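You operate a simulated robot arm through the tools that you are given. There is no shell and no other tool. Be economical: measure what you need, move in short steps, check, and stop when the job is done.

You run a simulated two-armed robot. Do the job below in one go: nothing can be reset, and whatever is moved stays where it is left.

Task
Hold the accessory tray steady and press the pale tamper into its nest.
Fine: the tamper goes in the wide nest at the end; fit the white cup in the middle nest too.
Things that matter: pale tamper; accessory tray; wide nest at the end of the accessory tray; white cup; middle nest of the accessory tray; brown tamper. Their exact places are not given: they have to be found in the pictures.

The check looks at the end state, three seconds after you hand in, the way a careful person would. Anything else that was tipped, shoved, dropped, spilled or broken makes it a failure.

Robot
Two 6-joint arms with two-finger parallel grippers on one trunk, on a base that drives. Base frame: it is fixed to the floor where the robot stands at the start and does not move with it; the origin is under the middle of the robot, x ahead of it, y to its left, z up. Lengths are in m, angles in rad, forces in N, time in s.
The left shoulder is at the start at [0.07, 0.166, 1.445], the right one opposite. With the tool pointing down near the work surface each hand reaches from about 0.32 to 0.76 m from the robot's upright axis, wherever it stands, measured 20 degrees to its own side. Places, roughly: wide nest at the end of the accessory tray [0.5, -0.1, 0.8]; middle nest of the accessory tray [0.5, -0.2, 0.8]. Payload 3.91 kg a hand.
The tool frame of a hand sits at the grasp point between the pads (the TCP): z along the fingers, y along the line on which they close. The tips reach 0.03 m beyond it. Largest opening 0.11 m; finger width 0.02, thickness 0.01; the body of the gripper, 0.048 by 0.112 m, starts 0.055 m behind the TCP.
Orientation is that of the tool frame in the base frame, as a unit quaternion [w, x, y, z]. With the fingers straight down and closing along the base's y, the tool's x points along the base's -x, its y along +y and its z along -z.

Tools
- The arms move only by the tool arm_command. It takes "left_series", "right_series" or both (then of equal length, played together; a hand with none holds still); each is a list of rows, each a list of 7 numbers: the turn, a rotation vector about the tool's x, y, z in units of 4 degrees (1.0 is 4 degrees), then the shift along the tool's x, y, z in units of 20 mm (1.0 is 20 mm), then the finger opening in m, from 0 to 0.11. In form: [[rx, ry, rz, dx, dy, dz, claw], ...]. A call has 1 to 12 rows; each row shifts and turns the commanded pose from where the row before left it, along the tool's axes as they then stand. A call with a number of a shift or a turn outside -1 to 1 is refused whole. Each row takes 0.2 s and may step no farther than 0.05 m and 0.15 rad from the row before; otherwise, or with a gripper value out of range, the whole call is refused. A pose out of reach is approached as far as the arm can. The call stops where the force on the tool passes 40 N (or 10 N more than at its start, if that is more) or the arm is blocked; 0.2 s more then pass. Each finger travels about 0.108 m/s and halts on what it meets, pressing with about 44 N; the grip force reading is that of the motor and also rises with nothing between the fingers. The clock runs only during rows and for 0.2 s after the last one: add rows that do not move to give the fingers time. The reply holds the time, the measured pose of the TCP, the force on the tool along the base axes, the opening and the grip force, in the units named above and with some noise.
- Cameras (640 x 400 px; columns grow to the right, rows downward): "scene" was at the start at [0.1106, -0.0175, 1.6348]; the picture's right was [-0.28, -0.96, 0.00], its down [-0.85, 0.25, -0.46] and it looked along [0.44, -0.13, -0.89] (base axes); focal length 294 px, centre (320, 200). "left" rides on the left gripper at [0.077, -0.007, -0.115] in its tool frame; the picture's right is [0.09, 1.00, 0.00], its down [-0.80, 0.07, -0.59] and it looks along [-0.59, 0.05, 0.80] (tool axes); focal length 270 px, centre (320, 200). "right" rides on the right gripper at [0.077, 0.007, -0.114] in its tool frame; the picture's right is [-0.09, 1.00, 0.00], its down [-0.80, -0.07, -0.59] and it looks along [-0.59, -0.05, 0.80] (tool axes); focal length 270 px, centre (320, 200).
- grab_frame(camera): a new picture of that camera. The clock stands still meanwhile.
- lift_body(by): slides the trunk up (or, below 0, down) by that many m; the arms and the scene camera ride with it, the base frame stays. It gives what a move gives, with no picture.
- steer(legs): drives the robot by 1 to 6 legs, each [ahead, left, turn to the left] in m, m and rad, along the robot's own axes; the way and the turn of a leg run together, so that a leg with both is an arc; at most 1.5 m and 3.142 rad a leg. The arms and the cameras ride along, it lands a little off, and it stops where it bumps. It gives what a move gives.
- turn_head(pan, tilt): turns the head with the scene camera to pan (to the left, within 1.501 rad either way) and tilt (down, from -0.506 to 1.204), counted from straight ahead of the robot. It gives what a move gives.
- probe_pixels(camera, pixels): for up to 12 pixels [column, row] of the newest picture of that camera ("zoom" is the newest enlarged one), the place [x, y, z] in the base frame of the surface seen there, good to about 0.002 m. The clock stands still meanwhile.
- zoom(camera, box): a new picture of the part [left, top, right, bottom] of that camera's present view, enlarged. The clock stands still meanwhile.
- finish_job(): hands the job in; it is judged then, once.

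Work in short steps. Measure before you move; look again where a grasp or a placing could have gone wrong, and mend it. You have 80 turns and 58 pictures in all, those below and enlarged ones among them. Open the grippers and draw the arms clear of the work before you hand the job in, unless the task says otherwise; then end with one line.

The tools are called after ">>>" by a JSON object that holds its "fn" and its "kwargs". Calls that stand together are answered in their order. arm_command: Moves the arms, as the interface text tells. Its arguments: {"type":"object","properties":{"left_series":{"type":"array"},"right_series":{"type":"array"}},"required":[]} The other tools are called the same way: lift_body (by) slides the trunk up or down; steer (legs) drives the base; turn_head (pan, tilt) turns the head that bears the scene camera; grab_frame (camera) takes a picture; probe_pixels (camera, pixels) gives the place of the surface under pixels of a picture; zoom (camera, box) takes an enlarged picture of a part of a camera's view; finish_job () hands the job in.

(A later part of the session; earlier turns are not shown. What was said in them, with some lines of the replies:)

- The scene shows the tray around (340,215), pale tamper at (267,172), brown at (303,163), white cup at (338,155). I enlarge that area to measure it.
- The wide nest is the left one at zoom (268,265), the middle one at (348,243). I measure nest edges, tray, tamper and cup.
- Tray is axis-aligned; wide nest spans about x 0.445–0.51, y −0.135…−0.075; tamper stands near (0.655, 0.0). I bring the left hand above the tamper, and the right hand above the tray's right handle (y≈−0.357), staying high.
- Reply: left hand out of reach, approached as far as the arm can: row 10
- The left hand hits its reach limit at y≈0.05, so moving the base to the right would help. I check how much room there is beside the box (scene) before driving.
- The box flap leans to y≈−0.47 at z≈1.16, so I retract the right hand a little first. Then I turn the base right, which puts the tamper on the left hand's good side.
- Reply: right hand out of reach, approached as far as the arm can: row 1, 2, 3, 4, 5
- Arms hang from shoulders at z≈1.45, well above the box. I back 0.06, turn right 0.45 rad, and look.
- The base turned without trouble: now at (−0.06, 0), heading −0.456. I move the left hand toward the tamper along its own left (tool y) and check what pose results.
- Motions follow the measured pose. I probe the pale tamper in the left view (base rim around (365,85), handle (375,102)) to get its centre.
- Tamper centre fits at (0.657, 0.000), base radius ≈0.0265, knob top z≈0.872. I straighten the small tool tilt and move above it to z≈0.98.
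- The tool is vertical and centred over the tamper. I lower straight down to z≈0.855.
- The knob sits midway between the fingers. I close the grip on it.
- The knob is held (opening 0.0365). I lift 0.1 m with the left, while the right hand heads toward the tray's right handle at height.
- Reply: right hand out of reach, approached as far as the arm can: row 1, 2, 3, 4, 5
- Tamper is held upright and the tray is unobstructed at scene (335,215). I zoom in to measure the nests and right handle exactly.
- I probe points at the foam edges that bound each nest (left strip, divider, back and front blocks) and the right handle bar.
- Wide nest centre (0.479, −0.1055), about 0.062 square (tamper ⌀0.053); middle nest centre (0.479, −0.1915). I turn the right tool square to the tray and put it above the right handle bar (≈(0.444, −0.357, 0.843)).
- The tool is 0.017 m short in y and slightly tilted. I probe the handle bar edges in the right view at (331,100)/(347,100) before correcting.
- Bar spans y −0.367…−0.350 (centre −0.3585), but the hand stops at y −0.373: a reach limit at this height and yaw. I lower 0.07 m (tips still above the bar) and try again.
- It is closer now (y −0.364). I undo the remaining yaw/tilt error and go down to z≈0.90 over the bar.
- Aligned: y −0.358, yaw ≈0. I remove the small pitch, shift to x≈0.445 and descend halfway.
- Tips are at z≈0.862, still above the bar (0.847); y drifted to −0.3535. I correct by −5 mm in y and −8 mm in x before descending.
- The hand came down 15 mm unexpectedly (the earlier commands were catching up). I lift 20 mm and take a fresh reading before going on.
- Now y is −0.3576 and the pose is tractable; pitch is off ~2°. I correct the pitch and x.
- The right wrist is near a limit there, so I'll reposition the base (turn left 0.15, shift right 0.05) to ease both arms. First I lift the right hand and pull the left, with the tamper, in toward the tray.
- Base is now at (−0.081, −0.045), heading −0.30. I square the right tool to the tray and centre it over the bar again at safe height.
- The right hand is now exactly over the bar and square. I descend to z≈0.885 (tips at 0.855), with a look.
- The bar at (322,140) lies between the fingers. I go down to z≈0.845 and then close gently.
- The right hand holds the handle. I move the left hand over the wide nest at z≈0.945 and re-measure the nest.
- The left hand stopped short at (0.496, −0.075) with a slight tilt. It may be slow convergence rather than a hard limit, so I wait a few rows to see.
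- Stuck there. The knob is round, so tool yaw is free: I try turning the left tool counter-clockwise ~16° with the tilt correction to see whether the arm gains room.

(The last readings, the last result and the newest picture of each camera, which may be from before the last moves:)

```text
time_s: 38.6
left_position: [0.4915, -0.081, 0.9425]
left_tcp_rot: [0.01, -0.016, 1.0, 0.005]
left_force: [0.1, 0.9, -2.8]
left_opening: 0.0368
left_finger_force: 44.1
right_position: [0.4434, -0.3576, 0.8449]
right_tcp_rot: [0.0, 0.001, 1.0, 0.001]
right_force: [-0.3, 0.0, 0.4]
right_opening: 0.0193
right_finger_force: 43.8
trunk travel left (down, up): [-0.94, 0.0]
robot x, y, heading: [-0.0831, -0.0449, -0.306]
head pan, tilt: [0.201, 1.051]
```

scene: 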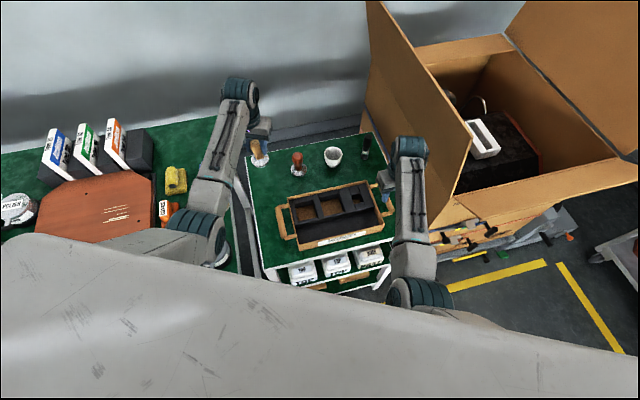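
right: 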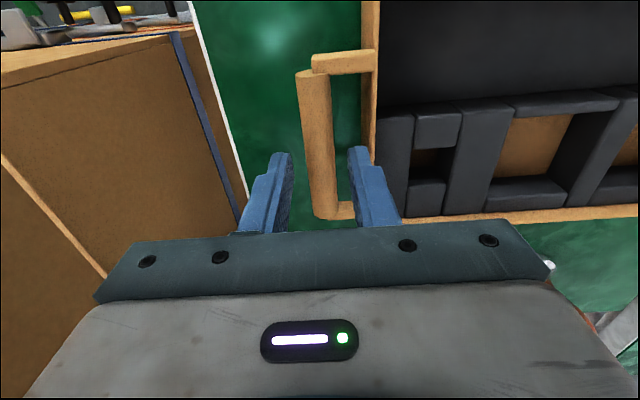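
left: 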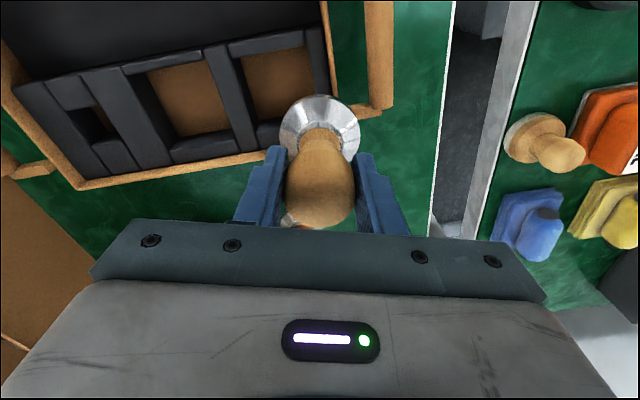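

That helped: tilt nearly gone. I turn a bit more CCW and move the remaining (−12, −25 mm).

>>> {"fn": "arm_command", "kwargs": {"left_series": [[0.14, 0.29, -1, 0, 0, 0, 0.02], [0, 0, -1, 0, 0, 0, 0.02], [0, 0, -1, 0, 0, 0, 0.02], [0, 0, 0, 0.1, -0.65, 0, 0.02], [0, 0, 0, 0.1, -0.65, 0, 0.02], [0, 0, 0, 0, 0, 0, 0.02], [0, 0, 0, 0, 0, 0, 0.02]]}}

```text
time_s: 40.2
left_position: [0.4905, -0.0829, 0.927]
left_tcp_rot: [-0.004, -0.127, 0.992, 0.019]
left_force: [-0.1, -0.1, -3.0]
left_opening: 0.0366
left_finger_force: 43.6
right_position: [0.4437, -0.3566, 0.8442]
right_tcp_rot: [0.0, 0.0, 1.0, 0.0]
right_force: [0.6, -0.3, 0.1]
right_opening: 0.019
right_finger_force: 44.6
trunk travel left (down, up): [-0.94, 0.0]
robot x, y, heading: [-0.08, -0.0473, -0.302]
head pan, tilt: [0.201, 1.051]
```

It is a real inward limit that loosens with distance from the shoulder, so backing the base ~0.1 m will help. First I release the handle, raise both hands, then back up.

>>> {"fn": "arm_command", "kwargs": {"left_series": [[0, 0, 0, 0, 0, -0.6, 0.02], [0, 0, 0, 0, 0, -0.6, 0.02], [0, 0, 0, 0, 0, -0.6, 0.02], [0, 0, 0, 0, 0, 0, 0.02], [0, 0, 0, 0, 0, 0, 0.02], [0, 0, 0, 0, 0, 0, 0.02], [0, 0, 0, 0, 0, 0, 0.02]], "right_series": [[0, 0, 0, 0, 0, 0, 0.032], [0, 0, 0, 0, 0, 0, 0.032], [0, 0, 0, 0, 0, -1, 0.032], [0, 0, 0, 0, 0, -1, 0.032], [0, 0, 0, 0, 0, -1, 0.032], [0, 0, 0, 0, 0, -1, 0.032], [0, 0, 0, 0, 0, 0, 0.032]]}}

>>> {"fn": "steer", "kwargs": {"legs": [[-0.1, -0.03, 0]]}}

```text
time_s: 41.8
left_position: [0.4948, -0.0732, 0.9621]
left_tcp_rot: [0.001, -0.13, 0.991, 0.026]
left_force: [-0.3, 0.2, -3.9]
left_opening: 0.0368
left_finger_force: 44.2
right_position: [0.4427, -0.3573, 0.9235]
right_tcp_rot: [0.0, 0.0, 1.0, 0.0]
right_force: [0.9, 0.5, 0.3]
right_opening: 0.0322
right_finger_force: 0.1
trunk travel left (down, up): [-0.94, 0.0]
robot x, y, heading: [-0.0841, -0.0425, -0.302]
head pan, tilt: [0.201, 1.051]
```

```text
time_s: 43.0
left_position: [0.3964, -0.0744, 0.9616]
left_tcp_rot: [0.001, -0.129, 0.991, 0.025]
left_force: [0.4, -0.1, -3.3]
left_opening: 0.0368
left_finger_force: 44.1
right_position: [0.3413, -0.358, 0.9214]
right_tcp_rot: [-0.001, 0.001, 1.0, 0.001]
right_force: [1.9, -0.7, 0.4]
right_opening: 0.0321
right_finger_force: 0.1
trunk travel left (down, up): [-0.94, 0.0]
robot x, y, heading: [-0.1819, -0.0428, -0.303]
head pan, tilt: [0.201, 1.051]
```

Base backed to (−0.182, −0.043). I return the right hand over the handle and bring the left hand over the wide nest, squaring the left tool first.

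>>> {"fn": "arm_command", "kwargs": {"left_series": [[0.71, 0.12, 0, -0.5, 0, 0, 0.02], [0, 0, 0.93, 0, 0, 0, 0.02], [0, 0, 0.93, 0, 0, 0, 0.02], [0, 0, 0.93, 0, 0, 0, 0.02], [0, 0, 0.93, 0, 0, 0, 0.02], [0, 0, 0, -0.73, -0.31, 0, 0.02], [0, 0, 0, -0.73, -0.31, 0, 0.02], [0, 0, 0, -0.73, -0.31, 0, 0.02], [0, 0, 0, -0.73, -0.31, 0, 0.02], [0, 0, 0, -0.73, -0.31, 0, 0.02], [0, 0, 0, 0, 0, 0, 0.02]], "right_series": [[0, 0, 0, -0.85, 0, 0, 0.032], [0, 0, 0, -0.85, 0, 0, 0.032], [0, 0, 0, -0.85, 0, 0, 0.032], [0, 0, 0, -0.85, 0, 0, 0.032], [0, 0, 0, -0.85, 0, 0, 0.032], [0, 0, 0, -0.85, 0, 0, 0.032], [0, 0, 0, 0, 0, 0, 0.032], [0, 0, 0, 0, 0, 0, 0.032], [0, 0, 0, 0, 0, 0, 0.032], [0, 0, 0, 0, 0, 0, 0.032], [0, 0, 0, 0, 0, 0, 0.032]]}}

```text
time_s: 45.4
left_position: [0.4762, -0.1017, 0.9646]
left_tcp_rot: [0.003, 0.001, 1.0, 0.001]
left_force: [-0.5, -0.6, -2.6]
left_opening: 0.0365
left_finger_force: 43.7
right_position: [0.4407, -0.3571, 0.9245]
right_tcp_rot: [0.0, 0.001, 1.0, 0.0]
right_force: [-0.4, -0.7, 0.4]
right_opening: 0.0318
right_finger_force: 0.1
trunk travel left (down, up): [-0.94, 0.0]
robot x, y, heading: [-0.1814, -0.0401, -0.31]
head pan, tilt: [0.201, 1.051]
```

Both hands are now where they should be and square. Right hand goes down and grips the handle; left trims to (0.479, −0.1055).

>>> {"fn": "arm_command", "kwargs": {"left_series": [[0, 0, 0, -0.14, -0.19, 0, 0.02], [0, 0, 0, 0, 0, 0, 0.02], [0, 0, 0, 0, 0, 0, 0.02], [0, 0, 0, 0, 0, 0, 0.02], [0, 0, 0, 0, 0, 0, 0.02], [0, 0, 0, 0, 0, 0, 0.02], [0, 0, 0, 0, 0, 0, 0.02], [0, 0, 0, 0, 0, 0, 0.02], [0, 0, 0, 0, 0, 0, 0.02], [0, 0, 0, 0, 0, 0, 0.02]], "right_series": [[0, 0, 0, 0, -0.05, 0.8, 0.032], [0, 0, 0, 0, 0, 0.8, 0.032], [0, 0, 0, 0, 0, 0.8, 0.032], [0, 0, 0, 0, 0, 0.8, 0.032], [0, 0, 0, 0, 0, 0.8, 0.032], [0, 0, 0, 0, 0, 0, 0.032], [0, 0, 0, 0, 0, 0, 0.022], [0, 0, 0, 0, 0, 0, 0.014], [0, 0, 0, 0, 0, 0, 0.01], [0, 0, 0, 0, 0, 0, 0.01]]}}

>>> {"fn": "grab_frame", "kwargs": {"camera": "left"}}

>>> {"fn": "zoom", "kwargs": {"camera": "scene", "box": [240, 60, 440, 220]}}

```text
time_s: 47.6
left_position: [0.4788, -0.1056, 0.9652]
left_tcp_rot: [0.003, 0.002, 1.0, 0.001]
left_force: [0.9, -0.3, -3.3]
left_opening: 0.0366
left_finger_force: 44.2
right_position: [0.4412, -0.3589, 0.8441]
right_tcp_rot: [0.0, 0.001, 1.0, 0.0]
right_force: [-0.7, -0.2, 0.6]
right_opening: 0.0191
right_finger_force: 44.3
trunk travel left (down, up): [-0.94, 0.0]
robot x, y, heading: [-0.1826, -0.0451, -0.306]
head pan, tilt: [0.201, 1.051]
```

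```text
32 pictures are left
```

left: 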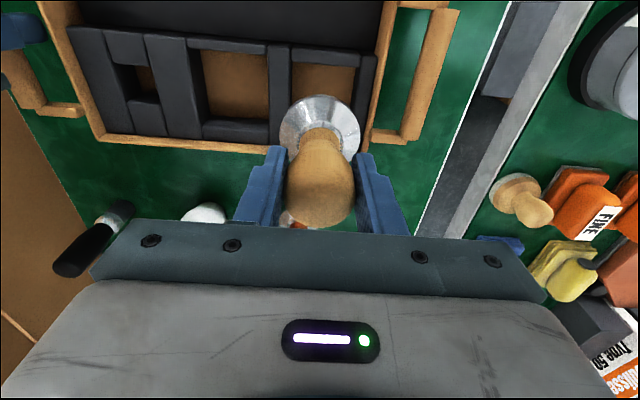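

```text
2.50 times, centred on (340, 140) of scene
```

zoom: 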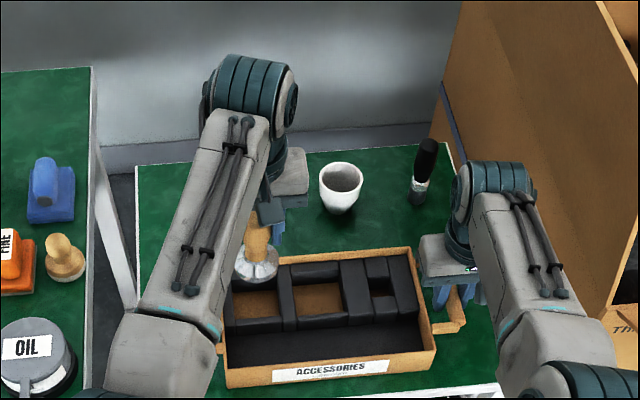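

I verify the nest edges and the held base's rim in the left view.

>>> {"fn": "probe_pixels", "kwargs": {"camera": "left", "pixels": [[289, 70], [292, 85], [357, 75], [353, 75], [325, 63], [325, 70], [282, 130], [318, 97], [357, 128], [300, 102], [345, 105], [283, 118]]}}

```text
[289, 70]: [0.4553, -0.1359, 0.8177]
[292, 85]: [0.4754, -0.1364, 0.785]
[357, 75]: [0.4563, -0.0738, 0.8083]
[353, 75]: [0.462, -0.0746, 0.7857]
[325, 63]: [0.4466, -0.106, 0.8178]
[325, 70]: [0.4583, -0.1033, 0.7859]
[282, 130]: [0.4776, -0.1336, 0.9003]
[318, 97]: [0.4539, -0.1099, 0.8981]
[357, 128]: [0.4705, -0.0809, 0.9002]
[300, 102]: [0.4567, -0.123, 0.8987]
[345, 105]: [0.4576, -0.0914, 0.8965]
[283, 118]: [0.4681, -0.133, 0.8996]
```

Nest centre is (0.479, −0.105) and the base centre (0.4805, −0.107): within clearance; I trim 1.5 mm and lower into the nest.

>>> {"fn": "arm_command", "kwargs": {"left_series": [[0, 0, 0, 0.07, 0.09, 0.5, 0.02], [0, 0, 0, 0, 0, 0.8, 0.02], [0, 0, 0, 0, 0, 0.8, 0.02], [0, 0, 0, 0, 0, 0.8, 0.02], [0, 0, 0, 0, 0, 0.7, 0.02], [0, 0, 0, 0, 0, 0.5, 0.02], [0, 0, 0, 0, 0, 0.4, 0.02], [0, 0, 0, 0, 0, 0, 0.02]]}}

>>> {"fn": "grab_frame", "kwargs": {"camera": "left"}}

```text
time_s: 49.4
left_position: [0.4785, -0.1043, 0.8743]
left_tcp_rot: [0.003, 0.001, 1.0, 0.001]
left_force: [0.2, -0.5, -3.0]
left_opening: 0.0366
left_finger_force: 44.4
right_position: [0.442, -0.3572, 0.8435]
right_tcp_rot: [0.0, 0.001, 1.0, 0.0]
right_force: [-0.8, 0.0, 1.1]
right_opening: 0.0193
right_finger_force: 43.7
trunk travel left (down, up): [-0.94, 0.0]
robot x, y, heading: [-0.1866, -0.0433, -0.305]
head pan, tilt: [0.201, 1.051]
```

```text
30 pictures are left
```

left: 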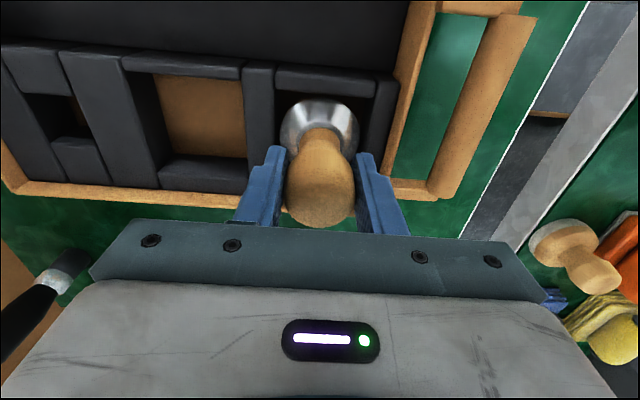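

The base has entered the nest freely. I press down in small steps until force shows it seated.

>>> {"fn": "arm_command", "kwargs": {"left_series": [[0, 0, 0, 0, 0, 0.3, 0.02], [0, 0, 0, 0, 0, 0.3, 0.02], [0, 0, 0, 0, 0, 0.15, 0.02], [0, 0, 0, 0, 0, 0, 0.02]]}}

```text
time_s: 50.4
left_position: [0.478, -0.1053, 0.8621]
left_tcp_rot: [0.005, 0.001, 1.0, 0.0]
left_force: [-1.7, 0.7, 18.9]
left_opening: 0.0366
left_finger_force: 43.8
right_position: [0.4385, -0.3573, 0.8436]
right_tcp_rot: [0.001, 0.0, 1.0, 0.001]
right_force: [1.4, -0.6, -2.4]
right_opening: 0.0193
right_finger_force: 44.4
trunk travel left (down, up): [-0.94, 0.0]
robot x, y, heading: [-0.1879, -0.0447, -0.301]
head pan, tilt: [0.201, 1.051]
```

Seated: 19 N push at z 0.862, matching the floor. I open the left fingers modestly and lift straight off.

>>> {"fn": "arm_command", "kwargs": {"left_series": [[0, 0, 0, 0, 0, -0.12, 0.02], [0, 0, 0, 0, 0, 0, 0.045], [0, 0, 0, 0, 0, 0, 0.056], [0, 0, 0, 0, 0, 0, 0.056], [0, 0, 0, 0, 0, -0.5, 0.056], [0, 0, 0, 0, 0, -1, 0.056], [0, 0, 0, 0, 0, -1, 0.06], [0, 0, 0, 0, 0, -1, 0.07], [0, 0, 0, 0, 0, -1, 0.07], [0, 0, 0, 0, 0, -1, 0.07]]}}

>>> {"fn": "grab_frame", "kwargs": {"camera": "left"}}

```text
time_s: 52.6
left_position: [0.4761, -0.1049, 0.9706]
left_tcp_rot: [0.002, 0.001, 1.0, 0.001]
left_force: [0.3, 0.0, 0.1]
left_opening: 0.07
left_finger_force: 0.2
right_position: [0.4411, -0.3582, 0.8439]
right_tcp_rot: [0.0, 0.001, 1.0, 0.001]
right_force: [0.1, -0.5, -0.2]
right_opening: 0.0191
right_finger_force: 44.6
trunk travel left (down, up): [-0.94, 0.0]
robot x, y, heading: [-0.1842, -0.0432, -0.305]
head pan, tilt: [0.201, 1.051]
```

```text
29 pictures are left
```

left: 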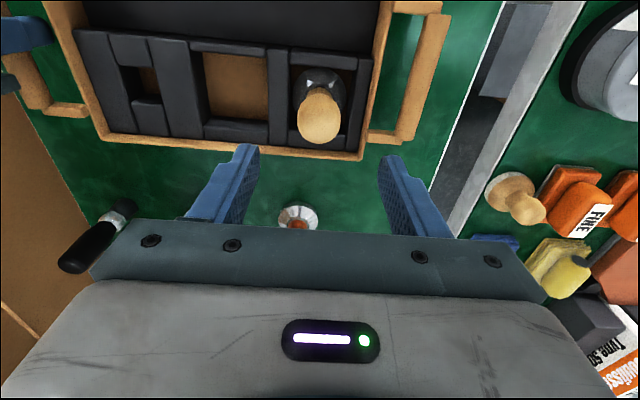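

The pale tamper stands upright in the wide nest. For the cup I release the handle, raise both hands, then turn the base back straight and move it so the right hand suits the cup.

>>> {"fn": "arm_command", "kwargs": {"left_series": [[0, 0, 0, 0, 0, 0, 0.07], [0, 0, 0, 0, 0, 0, 0.07], [0, 0, 0, 0, 0.3, -0.7, 0.07], [0, 0, 0, 0, 0.3, -0.7, 0.07], [0, 0, 0, 0, 0.3, -0.7, 0.07], [0, 0, 0, 0, 0.3, -0.7, 0.07], [0, 0, 0, 0, 0.3, 0, 0.07], [0, 0, 0, 0, 0, 0, 0.07], [0, 0, 0, 0, 0, 0, 0.07], [0, 0, 0, 0, 0, 0, 0.07], [0, 0, 0, 0, 0, 0, 0.07]], "right_series": [[0, 0, 0, 0, 0, 0, 0.032], [0, 0, 0, 0, 0, 0, 0.032], [0, 0, 0, 0, 0, -1, 0.032], [0, 0, 0, 0, 0, -1, 0.032], [0, 0, 0, 0, 0, -1, 0.032], [0, 0, 0, 0, 0, -1, 0.05], [0, 0, 0, 0, 0, -1, 0.06], [0, 0, 0, 0, 0, -1, 0.07], [0, 0, 0, 0, 0, -1, 0.08], [0, 0, 0, 0, 0, -0.5, 0.085], [0, 0, 0, 0, 0, 0, 0.085]]}}

>>> {"fn": "turn_head", "kwargs": {"pan": 0.1, "tilt": 1.0}}

>>> {"fn": "grab_frame", "kwargs": {"camera": "scene"}}

```text
time_s: 55.0
left_position: [0.4763, -0.0746, 1.0285]
left_tcp_rot: [0.002, 0.001, 1.0, 0.002]
left_force: [-0.2, -0.7, 0.3]
left_opening: 0.0698
left_finger_force: 0.1
right_position: [0.4422, -0.3564, 0.9948]
right_tcp_rot: [0.0, 0.001, 1.0, 0.0]
right_force: [-0.2, -0.1, 0.2]
right_opening: 0.0851
right_finger_force: 0.1
trunk travel left (down, up): [-0.94, 0.0]
robot x, y, heading: [-0.1856, -0.0432, -0.306]
head pan, tilt: [0.201, 1.051]
```

```text
time_s: 55.6
left_position: [0.4779, -0.0733, 1.0281]
left_tcp_rot: [0.003, 0.002, 1.0, 0.001]
left_force: [-0.1, 0.4, 1.3]
left_opening: 0.0699
left_finger_force: 0.1
right_position: [0.4406, -0.3571, 0.9934]
right_tcp_rot: [0.001, 0.0, 1.0, 0.0]
right_force: [0.4, -0.6, 0.6]
right_opening: 0.0849
right_finger_force: 0.0
trunk travel left (down, up): [-0.94, 0.0]
robot x, y, heading: [-0.1846, -0.0431, -0.306]
head pan, tilt: [0.099, 1.0]
```

```text
28 pictures are left
```

scene: 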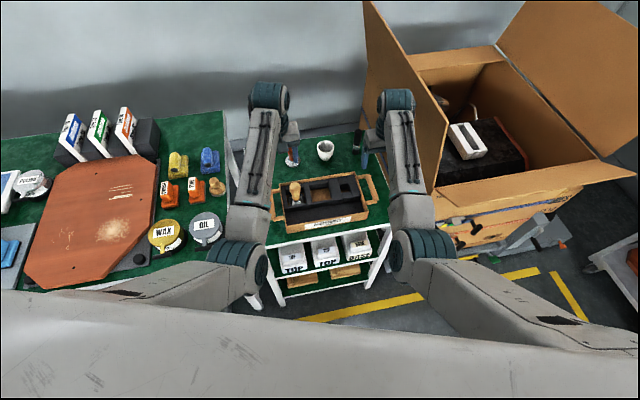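

I check heights of the left elbow and the nearby cans before turning back.

>>> {"fn": "probe_pixels", "kwargs": {"camera": "scene", "pixels": [[240, 255], [265, 150], [205, 225], [165, 230], [128, 118], [180, 160], [210, 160], [385, 215], [250, 280], [325, 150], [375, 270]]}}

```text
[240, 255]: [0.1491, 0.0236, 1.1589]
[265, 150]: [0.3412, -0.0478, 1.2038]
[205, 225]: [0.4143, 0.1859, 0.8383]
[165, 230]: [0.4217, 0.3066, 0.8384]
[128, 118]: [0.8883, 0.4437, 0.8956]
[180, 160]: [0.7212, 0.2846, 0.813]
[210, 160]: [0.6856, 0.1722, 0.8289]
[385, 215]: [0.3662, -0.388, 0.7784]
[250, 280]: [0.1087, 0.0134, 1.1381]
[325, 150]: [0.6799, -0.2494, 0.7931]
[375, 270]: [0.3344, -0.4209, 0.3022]
```

Everything nearby is below z 0.9, elbows near 1.1: clear. I turn back to heading 0 and move to about (−0.05, −0.11).

>>> {"fn": "steer", "kwargs": {"legs": [[0, 0, 0.306], [0.13, -0.07, 0]]}}

>>> {"fn": "grab_frame", "kwargs": {"camera": "right"}}

>>> {"fn": "grab_frame", "kwargs": {"camera": "scene"}}

```text
time_s: 58.0
left_position: [0.5815, 0.0631, 1.0287]
left_tcp_rot: [0.004, -0.155, 0.988, 0.001]
left_force: [-0.2, 0.0, -0.2]
left_opening: 0.07
left_finger_force: 0.0
right_position: [0.6346, -0.2181, 0.9971]
right_tcp_rot: [0.003, -0.155, 0.988, -0.001]
right_force: [-0.2, 0.3, -0.6]
right_opening: 0.0852
right_finger_force: 0.0
trunk travel left (down, up): [-0.94, 0.0]
robot x, y, heading: [-0.0584, -0.1116, 0.01]
head pan, tilt: [0.099, 1.0]
```

```text
27 pictures are left
```

right: 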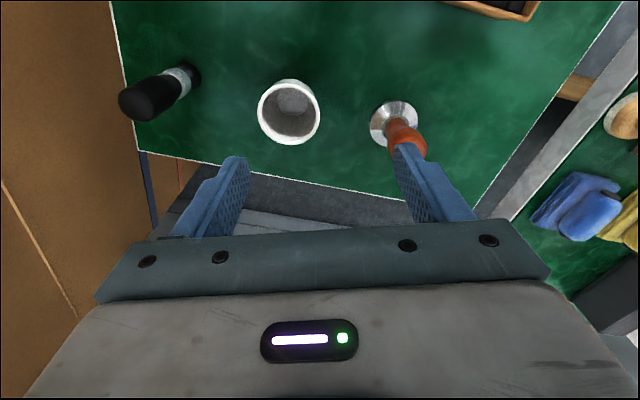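

```text
26 pictures are left
```

scene: 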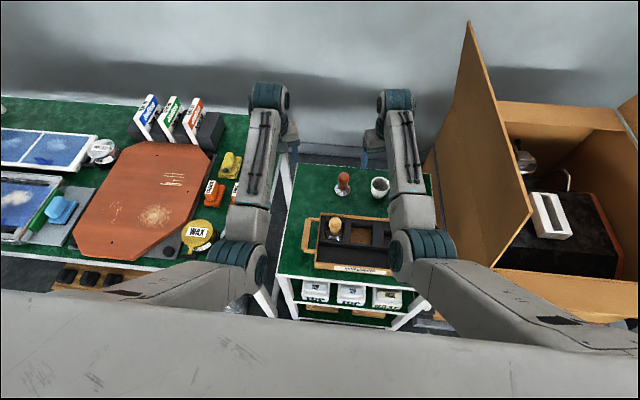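

Cup at (289,112) in the right view. I probe its rim all around, inside, and the box flap's proximity.

>>> {"fn": "probe_pixels", "kwargs": {"camera": "right", "pixels": [[259, 115], [318, 115], [288, 82], [290, 143], [268, 92], [310, 92], [268, 135], [312, 135], [290, 100], [262, 100], [155, 95], [290, 147]]}}

>>> {"fn": "zoom", "kwargs": {"camera": "right", "box": [230, 60, 350, 160]}}

```text
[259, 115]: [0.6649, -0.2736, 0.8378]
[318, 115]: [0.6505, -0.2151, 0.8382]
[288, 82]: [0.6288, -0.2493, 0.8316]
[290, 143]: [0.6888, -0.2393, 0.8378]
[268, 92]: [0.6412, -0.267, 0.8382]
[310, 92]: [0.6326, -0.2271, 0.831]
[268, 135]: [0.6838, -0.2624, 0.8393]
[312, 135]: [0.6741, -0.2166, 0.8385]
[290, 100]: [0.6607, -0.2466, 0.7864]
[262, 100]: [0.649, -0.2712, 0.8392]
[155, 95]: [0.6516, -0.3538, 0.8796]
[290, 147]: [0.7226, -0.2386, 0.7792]
```

```text
4.00 times, centred on (290, 110) of right
```

zoom: 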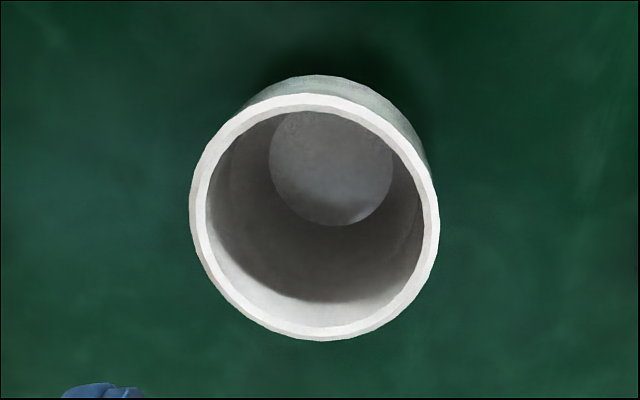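

Rim centre (0.658, −0.244), ⌀0.061, rim z 0.839. I square the right tool, open to 0.095 and centre above the cup at z≈0.93.

>>> {"fn": "arm_command", "kwargs": {"right_series": [[0, 0, 0.89, 0, 0, 0, 0.095], [0, 0, 0.89, 0, 0, 0, 0.095], [0, 0, 0.89, 0, 0, 0, 0.095], [0, 0, 0.89, 0, 0, 0, 0.095], [0, 0, 0.89, 0, 0, 0, 0.095], [0, 0, 0, -0.58, -0.65, 0.8, 0.095], [0, 0, 0, -0.58, -0.65, 0.8, 0.095], [0, 0, 0, 0, 0, 0.8, 0.095], [0, 0, 0, 0, 0, 0.9, 0.095], [0, 0, 0, 0, 0, 0, 0.095]]}}

>>> {"fn": "grab_frame", "kwargs": {"camera": "right"}}

```text
time_s: 60.2
left_position: [0.5833, 0.0609, 1.0281]
left_tcp_rot: [0.002, -0.155, 0.988, 0.001]
left_force: [0.4, 0.4, -0.2]
left_opening: 0.0699
left_finger_force: 0.1
right_position: [0.6591, -0.2456, 0.9283]
right_tcp_rot: [0.0, 0.0, 1.0, 0.0]
right_force: [0.6, 0.2, -0.1]
right_opening: 0.0949
right_finger_force: 0.1
trunk travel left (down, up): [-0.94, 0.0]
robot x, y, heading: [-0.0569, -0.1142, 0.006]
head pan, tilt: [0.099, 1.0]
```

```text
24 pictures are left
```

right: 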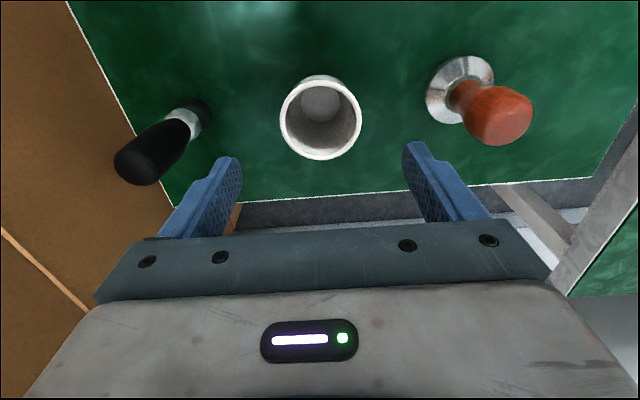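

Centred over the cup with the brush and brown tamper well outside the fingers. I descend to z≈0.85 (tips ~20 mm below the rim).

>>> {"fn": "arm_command", "kwargs": {"right_series": [[0, 0, 0, 0.05, 0.06, 0.8, 0.095], [0, 0, 0, 0, 0, 0.8, 0.095], [0, 0, 0, 0, 0, 0.8, 0.095], [0, 0, 0, 0, 0, 0.8, 0.095], [0, 0, 0, 0, 0, 0.65, 0.095], [0, 0, 0, 0, 0, 0, 0.08], [0, 0, 0, 0, 0, 0, 0.07]]}}

>>> {"fn": "grab_frame", "kwargs": {"camera": "right"}}

```text
time_s: 61.8
left_position: [0.5836, 0.0608, 1.027]
left_tcp_rot: [0.003, -0.155, 0.988, 0.001]
left_force: [-0.4, 0.4, 0.0]
left_opening: 0.0701
left_finger_force: 0.0
right_position: [0.6567, -0.2431, 0.8509]
right_tcp_rot: [0.001, 0.0, 1.0, 0.001]
right_force: [0.2, -0.9, -0.2]
right_opening: 0.0698
right_finger_force: 0.0
trunk travel left (down, up): [-0.94, 0.0]
robot x, y, heading: [-0.0536, -0.1116, -0.0]
head pan, tilt: [0.099, 1.0]
```

```text
23 pictures are left
```

right: 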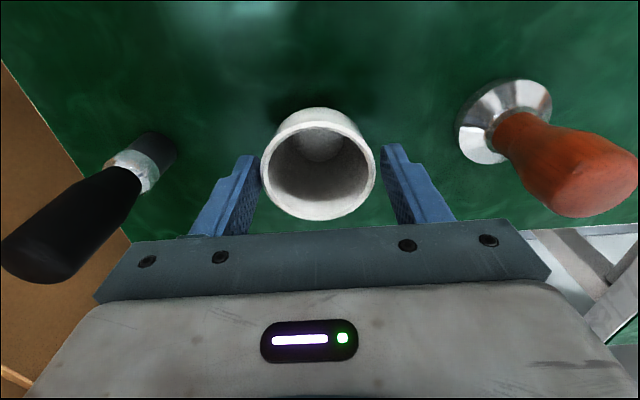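

The cup is between the fingers. I close slowly and lift about 20 mm to test the hold.

>>> {"fn": "arm_command", "kwargs": {"right_series": [[0, 0, 0, 0, 0, 0, 0.062], [0, 0, 0, 0, 0, 0, 0.055], [0, 0, 0, 0, 0, 0, 0.05], [0, 0, 0, 0, 0, 0, 0.05], [0, 0, 0, 0, 0, -0.3, 0.05], [0, 0, 0, 0, 0, -0.7, 0.05], [0, 0, 0, 0, 0, 0, 0.05]]}}

>>> {"fn": "grab_frame", "kwargs": {"camera": "right"}}

```text
time_s: 63.4
left_position: [0.5836, 0.0614, 1.0278]
left_tcp_rot: [0.002, -0.155, 0.988, 0.001]
left_force: [-0.3, 0.3, 1.0]
left_opening: 0.07
left_finger_force: 0.1
right_position: [0.6584, -0.2431, 0.8722]
right_tcp_rot: [0.0, 0.0, 1.0, 0.001]
right_force: [0.0, 0.2, -1.3]
right_opening: 0.0626
right_finger_force: 44.0
trunk travel left (down, up): [-0.94, 0.0]
robot x, y, heading: [-0.0556, -0.1135, 0.009]
head pan, tilt: [0.099, 1.0]
```

```text
22 pictures are left
```

right: 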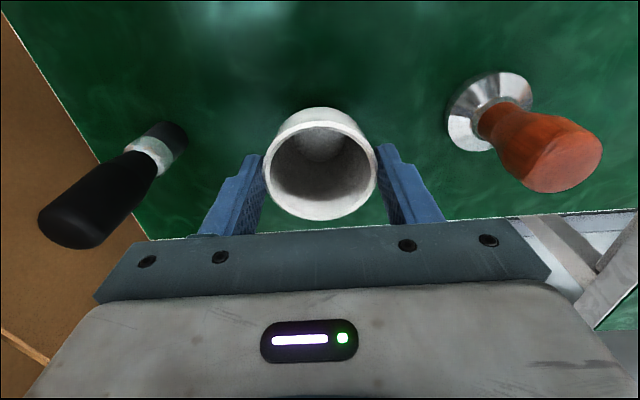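

The cup is held level (opening 0.0626). I raise it ~0.11 m, then back the base 0.12 m and shift left 0.05 so the middle nest is reachable.

>>> {"fn": "arm_command", "kwargs": {"right_series": [[0, 0, 0, 0, 0, -0.6, 0.05], [0, 0, 0, 0, 0, -1, 0.05], [0, 0, 0, 0, 0, -1, 0.05], [0, 0, 0, 0, 0, -1, 0.05], [0, 0, 0, 0, 0, -1, 0.05], [0, 0, 0, 0, 0, -0.8, 0.05], [0, 0, 0, 0, 0, 0, 0.05]]}}

>>> {"fn": "steer", "kwargs": {"legs": [[-0.12, 0.05, 0]]}}

>>> {"fn": "grab_frame", "kwargs": {"camera": "right"}}

```text
time_s: 65.0
left_position: [0.5843, 0.0616, 1.0276]
left_tcp_rot: [0.002, -0.155, 0.988, 0.001]
left_force: [0.0, 0.1, 0.7]
left_opening: 0.0701
left_finger_force: 0.0
right_position: [0.6583, -0.2448, 0.9794]
right_tcp_rot: [0.0, 0.0, 1.0, 0.001]
right_force: [0.6, -0.3, -0.7]
right_opening: 0.0626
right_finger_force: 44.3
trunk travel left (down, up): [-0.94, 0.0]
robot x, y, heading: [-0.056, -0.1105, 0.008]
head pan, tilt: [0.099, 1.0]
```

```text
time_s: 66.3
left_position: [0.4651, 0.1101, 1.0257]
left_tcp_rot: [0.001, -0.155, 0.988, 0.001]
left_force: [0.3, 0.0, -0.1]
left_opening: 0.0701
left_finger_force: 0.1
right_position: [0.5393, -0.1944, 0.9765]
right_tcp_rot: [-0.001, -0.001, 1.0, 0.001]
right_force: [0.1, -0.3, -0.7]
right_opening: 0.0623
right_finger_force: 43.8
trunk travel left (down, up): [-0.94, 0.0]
robot x, y, heading: [-0.1759, -0.0604, 0.007]
head pan, tilt: [0.099, 1.0]
```

```text
21 pictures are left
```

right: 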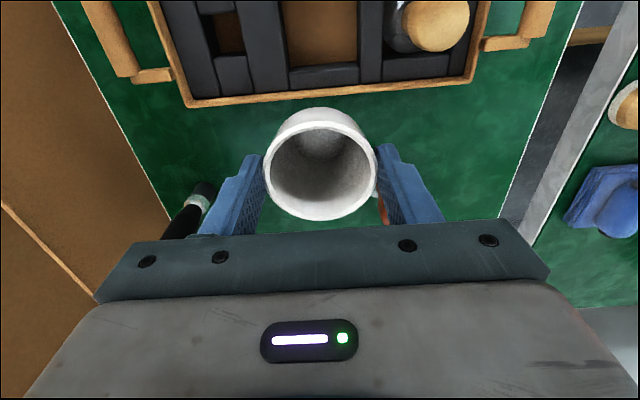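

The hand is at (0.539, −0.194) with the cup; I move 60 mm back to above the middle nest at (0.479, −0.1915).

>>> {"fn": "arm_command", "kwargs": {"right_series": [[0, 0, 0, 0.75, 0.04, 0, 0.05], [0, 0, 0, 0.75, 0.04, 0, 0.05], [0, 0, 0, 0.75, 0.04, 0.3, 0.05], [0, 0, 0, 0.75, 0.03, 0.5, 0.05], [0, 0, 0, 0, 0, 0, 0.05], [0, 0, 0, 0, 0, 0, 0.05]]}}

>>> {"fn": "grab_frame", "kwargs": {"camera": "right"}}

>>> {"fn": "grab_frame", "kwargs": {"camera": "scene"}}

```text
time_s: 67.7
left_position: [0.4628, 0.1111, 1.0274]
left_tcp_rot: [0.002, -0.154, 0.988, 0.0]
left_force: [0.1, 0.3, -0.8]
left_opening: 0.0699
left_finger_force: 0.0
right_position: [0.4771, -0.1904, 0.9634]
right_tcp_rot: [0.001, 0.0, 1.0, 0.0]
right_force: [-0.2, 0.3, -1.0]
right_opening: 0.0627
right_finger_force: 44.3
trunk travel left (down, up): [-0.94, 0.0]
robot x, y, heading: [-0.1748, -0.0665, 0.013]
head pan, tilt: [0.099, 1.0]
```

```text
20 pictures are left
```

right: 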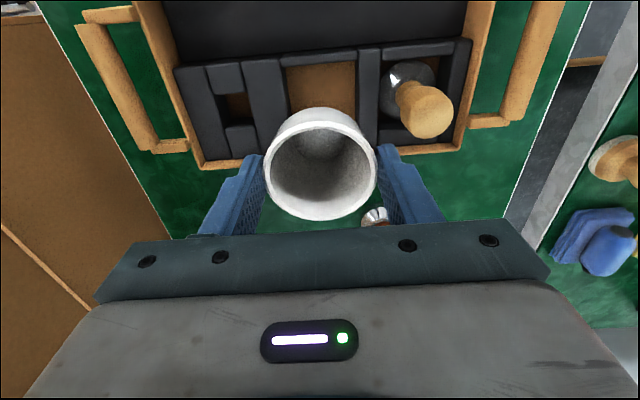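

```text
19 pictures are left
```

scene: 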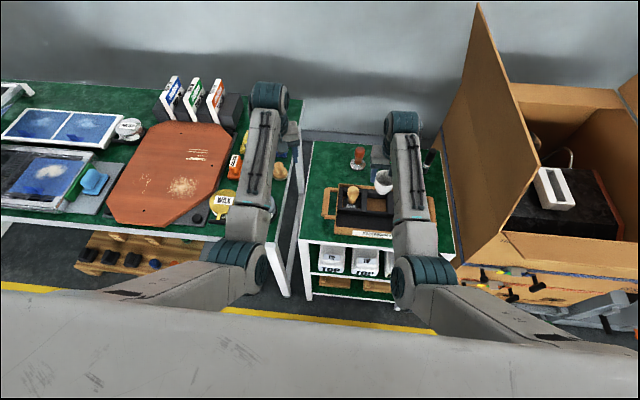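

I measure the middle nest's edges and the held cup's rim in the right view to align before lowering.

>>> {"fn": "probe_pixels", "kwargs": {"camera": "right", "pixels": [[286, 90], [290, 90], [355, 85], [359, 85], [320, 63], [320, 68], [320, 80], [267, 170], [375, 170], [320, 219], [283, 120], [360, 125]]}}

```text
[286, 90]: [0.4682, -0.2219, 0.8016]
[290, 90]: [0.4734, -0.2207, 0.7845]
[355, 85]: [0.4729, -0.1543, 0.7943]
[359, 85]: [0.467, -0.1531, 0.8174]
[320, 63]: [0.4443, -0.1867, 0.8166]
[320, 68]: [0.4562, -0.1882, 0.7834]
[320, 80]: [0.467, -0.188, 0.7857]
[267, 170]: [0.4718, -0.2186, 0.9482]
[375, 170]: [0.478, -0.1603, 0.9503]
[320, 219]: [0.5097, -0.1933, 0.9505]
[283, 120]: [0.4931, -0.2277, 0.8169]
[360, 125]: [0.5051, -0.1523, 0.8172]
```

Nest centre (0.479, −0.188), cup centre (0.479, −0.1895): aligned. I lower to just above the floor.

>>> {"fn": "arm_command", "kwargs": {"right_series": [[0, 0, 0, 0, 0.07, 0.6, 0.05], [0, 0, 0, 0, 0, 0.8, 0.05], [0, 0, 0, 0, 0, 0.8, 0.05], [0, 0, 0, 0, 0, 0.8, 0.05], [0, 0, 0, 0, 0, 0.7, 0.05], [0, 0, 0, 0, 0, 0.6, 0.05], [0, 0, 0, 0, 0, 0.45, 0.05], [0, 0, 0, 0, 0, 0, 0.05]]}}

>>> {"fn": "grab_frame", "kwargs": {"camera": "right"}}

```text
time_s: 69.5
left_position: [0.4637, 0.1099, 1.0277]
left_tcp_rot: [0.003, -0.155, 0.988, 0.001]
left_force: [-0.4, -0.9, 0.6]
left_opening: 0.07
left_finger_force: 0.0
right_position: [0.4782, -0.1904, 0.8675]
right_tcp_rot: [0.0, 0.0, 1.0, 0.0]
right_force: [0.1, -0.2, -0.6]
right_opening: 0.0627
right_finger_force: 43.8
trunk travel left (down, up): [-0.94, 0.0]
robot x, y, heading: [-0.1757, -0.0652, 0.005]
head pan, tilt: [0.099, 1.0]
```

```text
18 pictures are left
```

right: 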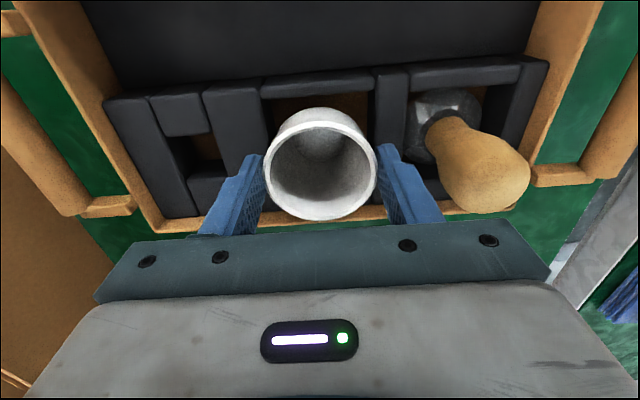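

The cup is inside the nest without contact force. I lower in small steps until it touches the floor.

>>> {"fn": "arm_command", "kwargs": {"right_series": [[0, 0, 0, 0, 0, 0.25, 0.05], [0, 0, 0, 0, 0, 0.25, 0.05], [0, 0, 0, 0, 0, 0.15, 0.05], [0, 0, 0, 0, 0, 0, 0.05]]}}

```text
time_s: 70.5
left_position: [0.4619, 0.1111, 1.0286]
left_tcp_rot: [0.002, -0.155, 0.988, 0.001]
left_force: [-0.1, 0.0, 0.7]
left_opening: 0.0701
left_finger_force: 0.1
right_position: [0.4779, -0.1899, 0.8554]
right_tcp_rot: [0.001, 0.0, 1.0, 0.001]
right_force: [1.4, 0.7, 6.5]
right_opening: 0.0626
right_finger_force: 44.2
trunk travel left (down, up): [-0.94, 0.0]
robot x, y, heading: [-0.1771, -0.0638, 0.007]
head pan, tilt: [0.099, 1.0]
```

It sits on the floor (6.5 N at the expected height). I open to 0.08 and lift straight up.

>>> {"fn": "arm_command", "kwargs": {"right_series": [[0, 0, 0, 0, 0, 0, 0.07], [0, 0, 0, 0, 0, 0, 0.08], [0, 0, 0, 0, 0, 0, 0.08], [0, 0, 0, 0, 0, -0.5, 0.08], [0, 0, 0, 0, 0, -1, 0.08], [0, 0, 0, 0, 0, -1, 0.08], [0, 0, 0, 0, 0, -1, 0.08], [0, 0, 0, 0, 0, -1, 0.08], [0, 0, 0, 0, 0, -1, 0.08], [0, 0, 0, 0, 0, -1, 0.08], [0, 0, 0, 0, 0, 0, 0.08]]}}

>>> {"fn": "grab_frame", "kwargs": {"camera": "right"}}

```text
time_s: 72.9
left_position: [0.4618, 0.1108, 1.0282]
left_tcp_rot: [0.003, -0.155, 0.988, 0.001]
left_force: [0.4, 0.0, -0.6]
left_opening: 0.0701
left_finger_force: 0.0
right_position: [0.4769, -0.1887, 0.9849]
right_tcp_rot: [0.0, 0.0, 1.0, 0.0]
right_force: [-0.5, -0.3, 0.6]
right_opening: 0.0801
right_finger_force: 0.1
trunk travel left (down, up): [-0.94, 0.0]
robot x, y, heading: [-0.1796, -0.0641, 0.009]
head pan, tilt: [0.099, 1.0]
```

```text
17 pictures are left
```

right: 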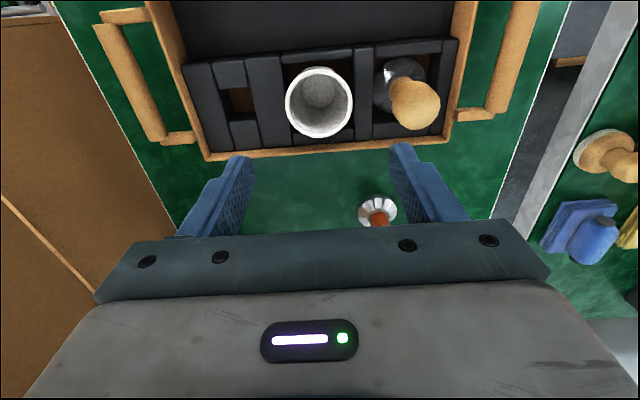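

Cup and tamper are both in their nests. I move the right hand up and aside, then check the whole scene.

>>> {"fn": "arm_command", "kwargs": {"right_series": [[0, 0, 0, 0, -0.5, -0.7, 0.08], [0, 0, 0, 0, -1, -0.7, 0.08], [0, 0, 0, 0, -1, -0.7, 0.08], [0, 0, 0, 0, -1, -0.5, 0.08], [0, 0, 0, 0, -1, 0, 0.08], [0, 0, 0, 0, -1, 0, 0.08], [0, 0, 0, 0, 0, 0, 0.08]]}}

>>> {"fn": "zoom", "kwargs": {"camera": "scene", "box": [290, 130, 450, 260]}}

```text
time_s: 74.5
left_position: [0.4617, 0.1117, 1.028]
left_tcp_rot: [0.004, -0.154, 0.988, 0.0]
left_force: [0.4, -0.5, -0.9]
left_opening: 0.0699
left_finger_force: 0.1
right_position: [0.4754, -0.3004, 1.0378]
right_tcp_rot: [0.0, 0.001, 1.0, 0.0]
right_force: [1.3, 0.9, -0.2]
right_opening: 0.08
right_finger_force: 0.1
trunk travel left (down, up): [-0.94, 0.0]
robot x, y, heading: [-0.1735, -0.0593, 0.007]
head pan, tilt: [0.099, 1.0]
```

```text
3.08 times, centred on (370, 195) of scene
```

zoom: 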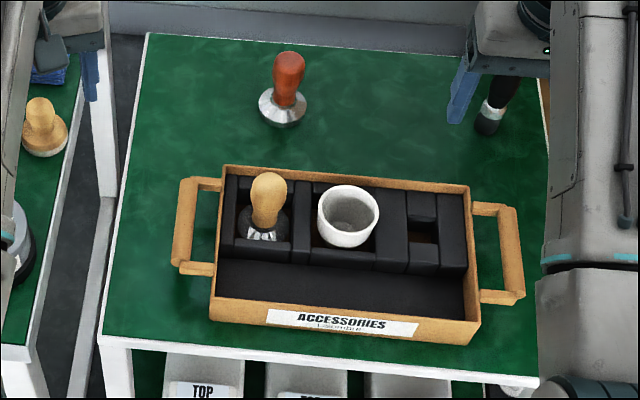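

Both look seated and upright, the brown tamper and brush still standing. A quick probe of the knob top and cup rim confirms seating.

>>> {"fn": "probe_pixels", "kwargs": {"camera": "zoom", "pixels": [[268, 176], [320, 205], [377, 208], [347, 187], [348, 232], [264, 236], [288, 60], [222, 168], [468, 190]]}}

```text
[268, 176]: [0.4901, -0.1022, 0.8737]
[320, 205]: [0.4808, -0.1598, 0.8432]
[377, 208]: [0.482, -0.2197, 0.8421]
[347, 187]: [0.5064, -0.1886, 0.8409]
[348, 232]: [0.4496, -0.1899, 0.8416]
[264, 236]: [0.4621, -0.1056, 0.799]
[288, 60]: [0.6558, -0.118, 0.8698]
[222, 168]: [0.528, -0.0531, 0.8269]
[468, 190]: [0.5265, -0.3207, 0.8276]
```

The cup rim is level at z≈0.842 and the tamper stands on the nest floor; both grippers are open and clear. I hand in.

>>> {"fn": "finish_job", "kwargs": {}}

```text
The job is handed in.
```

The pale tamper is pressed into the wide end nest with the tray held by its handle, and the white cup is fitted in the middle nest. The tray was not held while the cup went in. Nothing else looked tipped or shoved in the last picture, and both grippers are open and clear.
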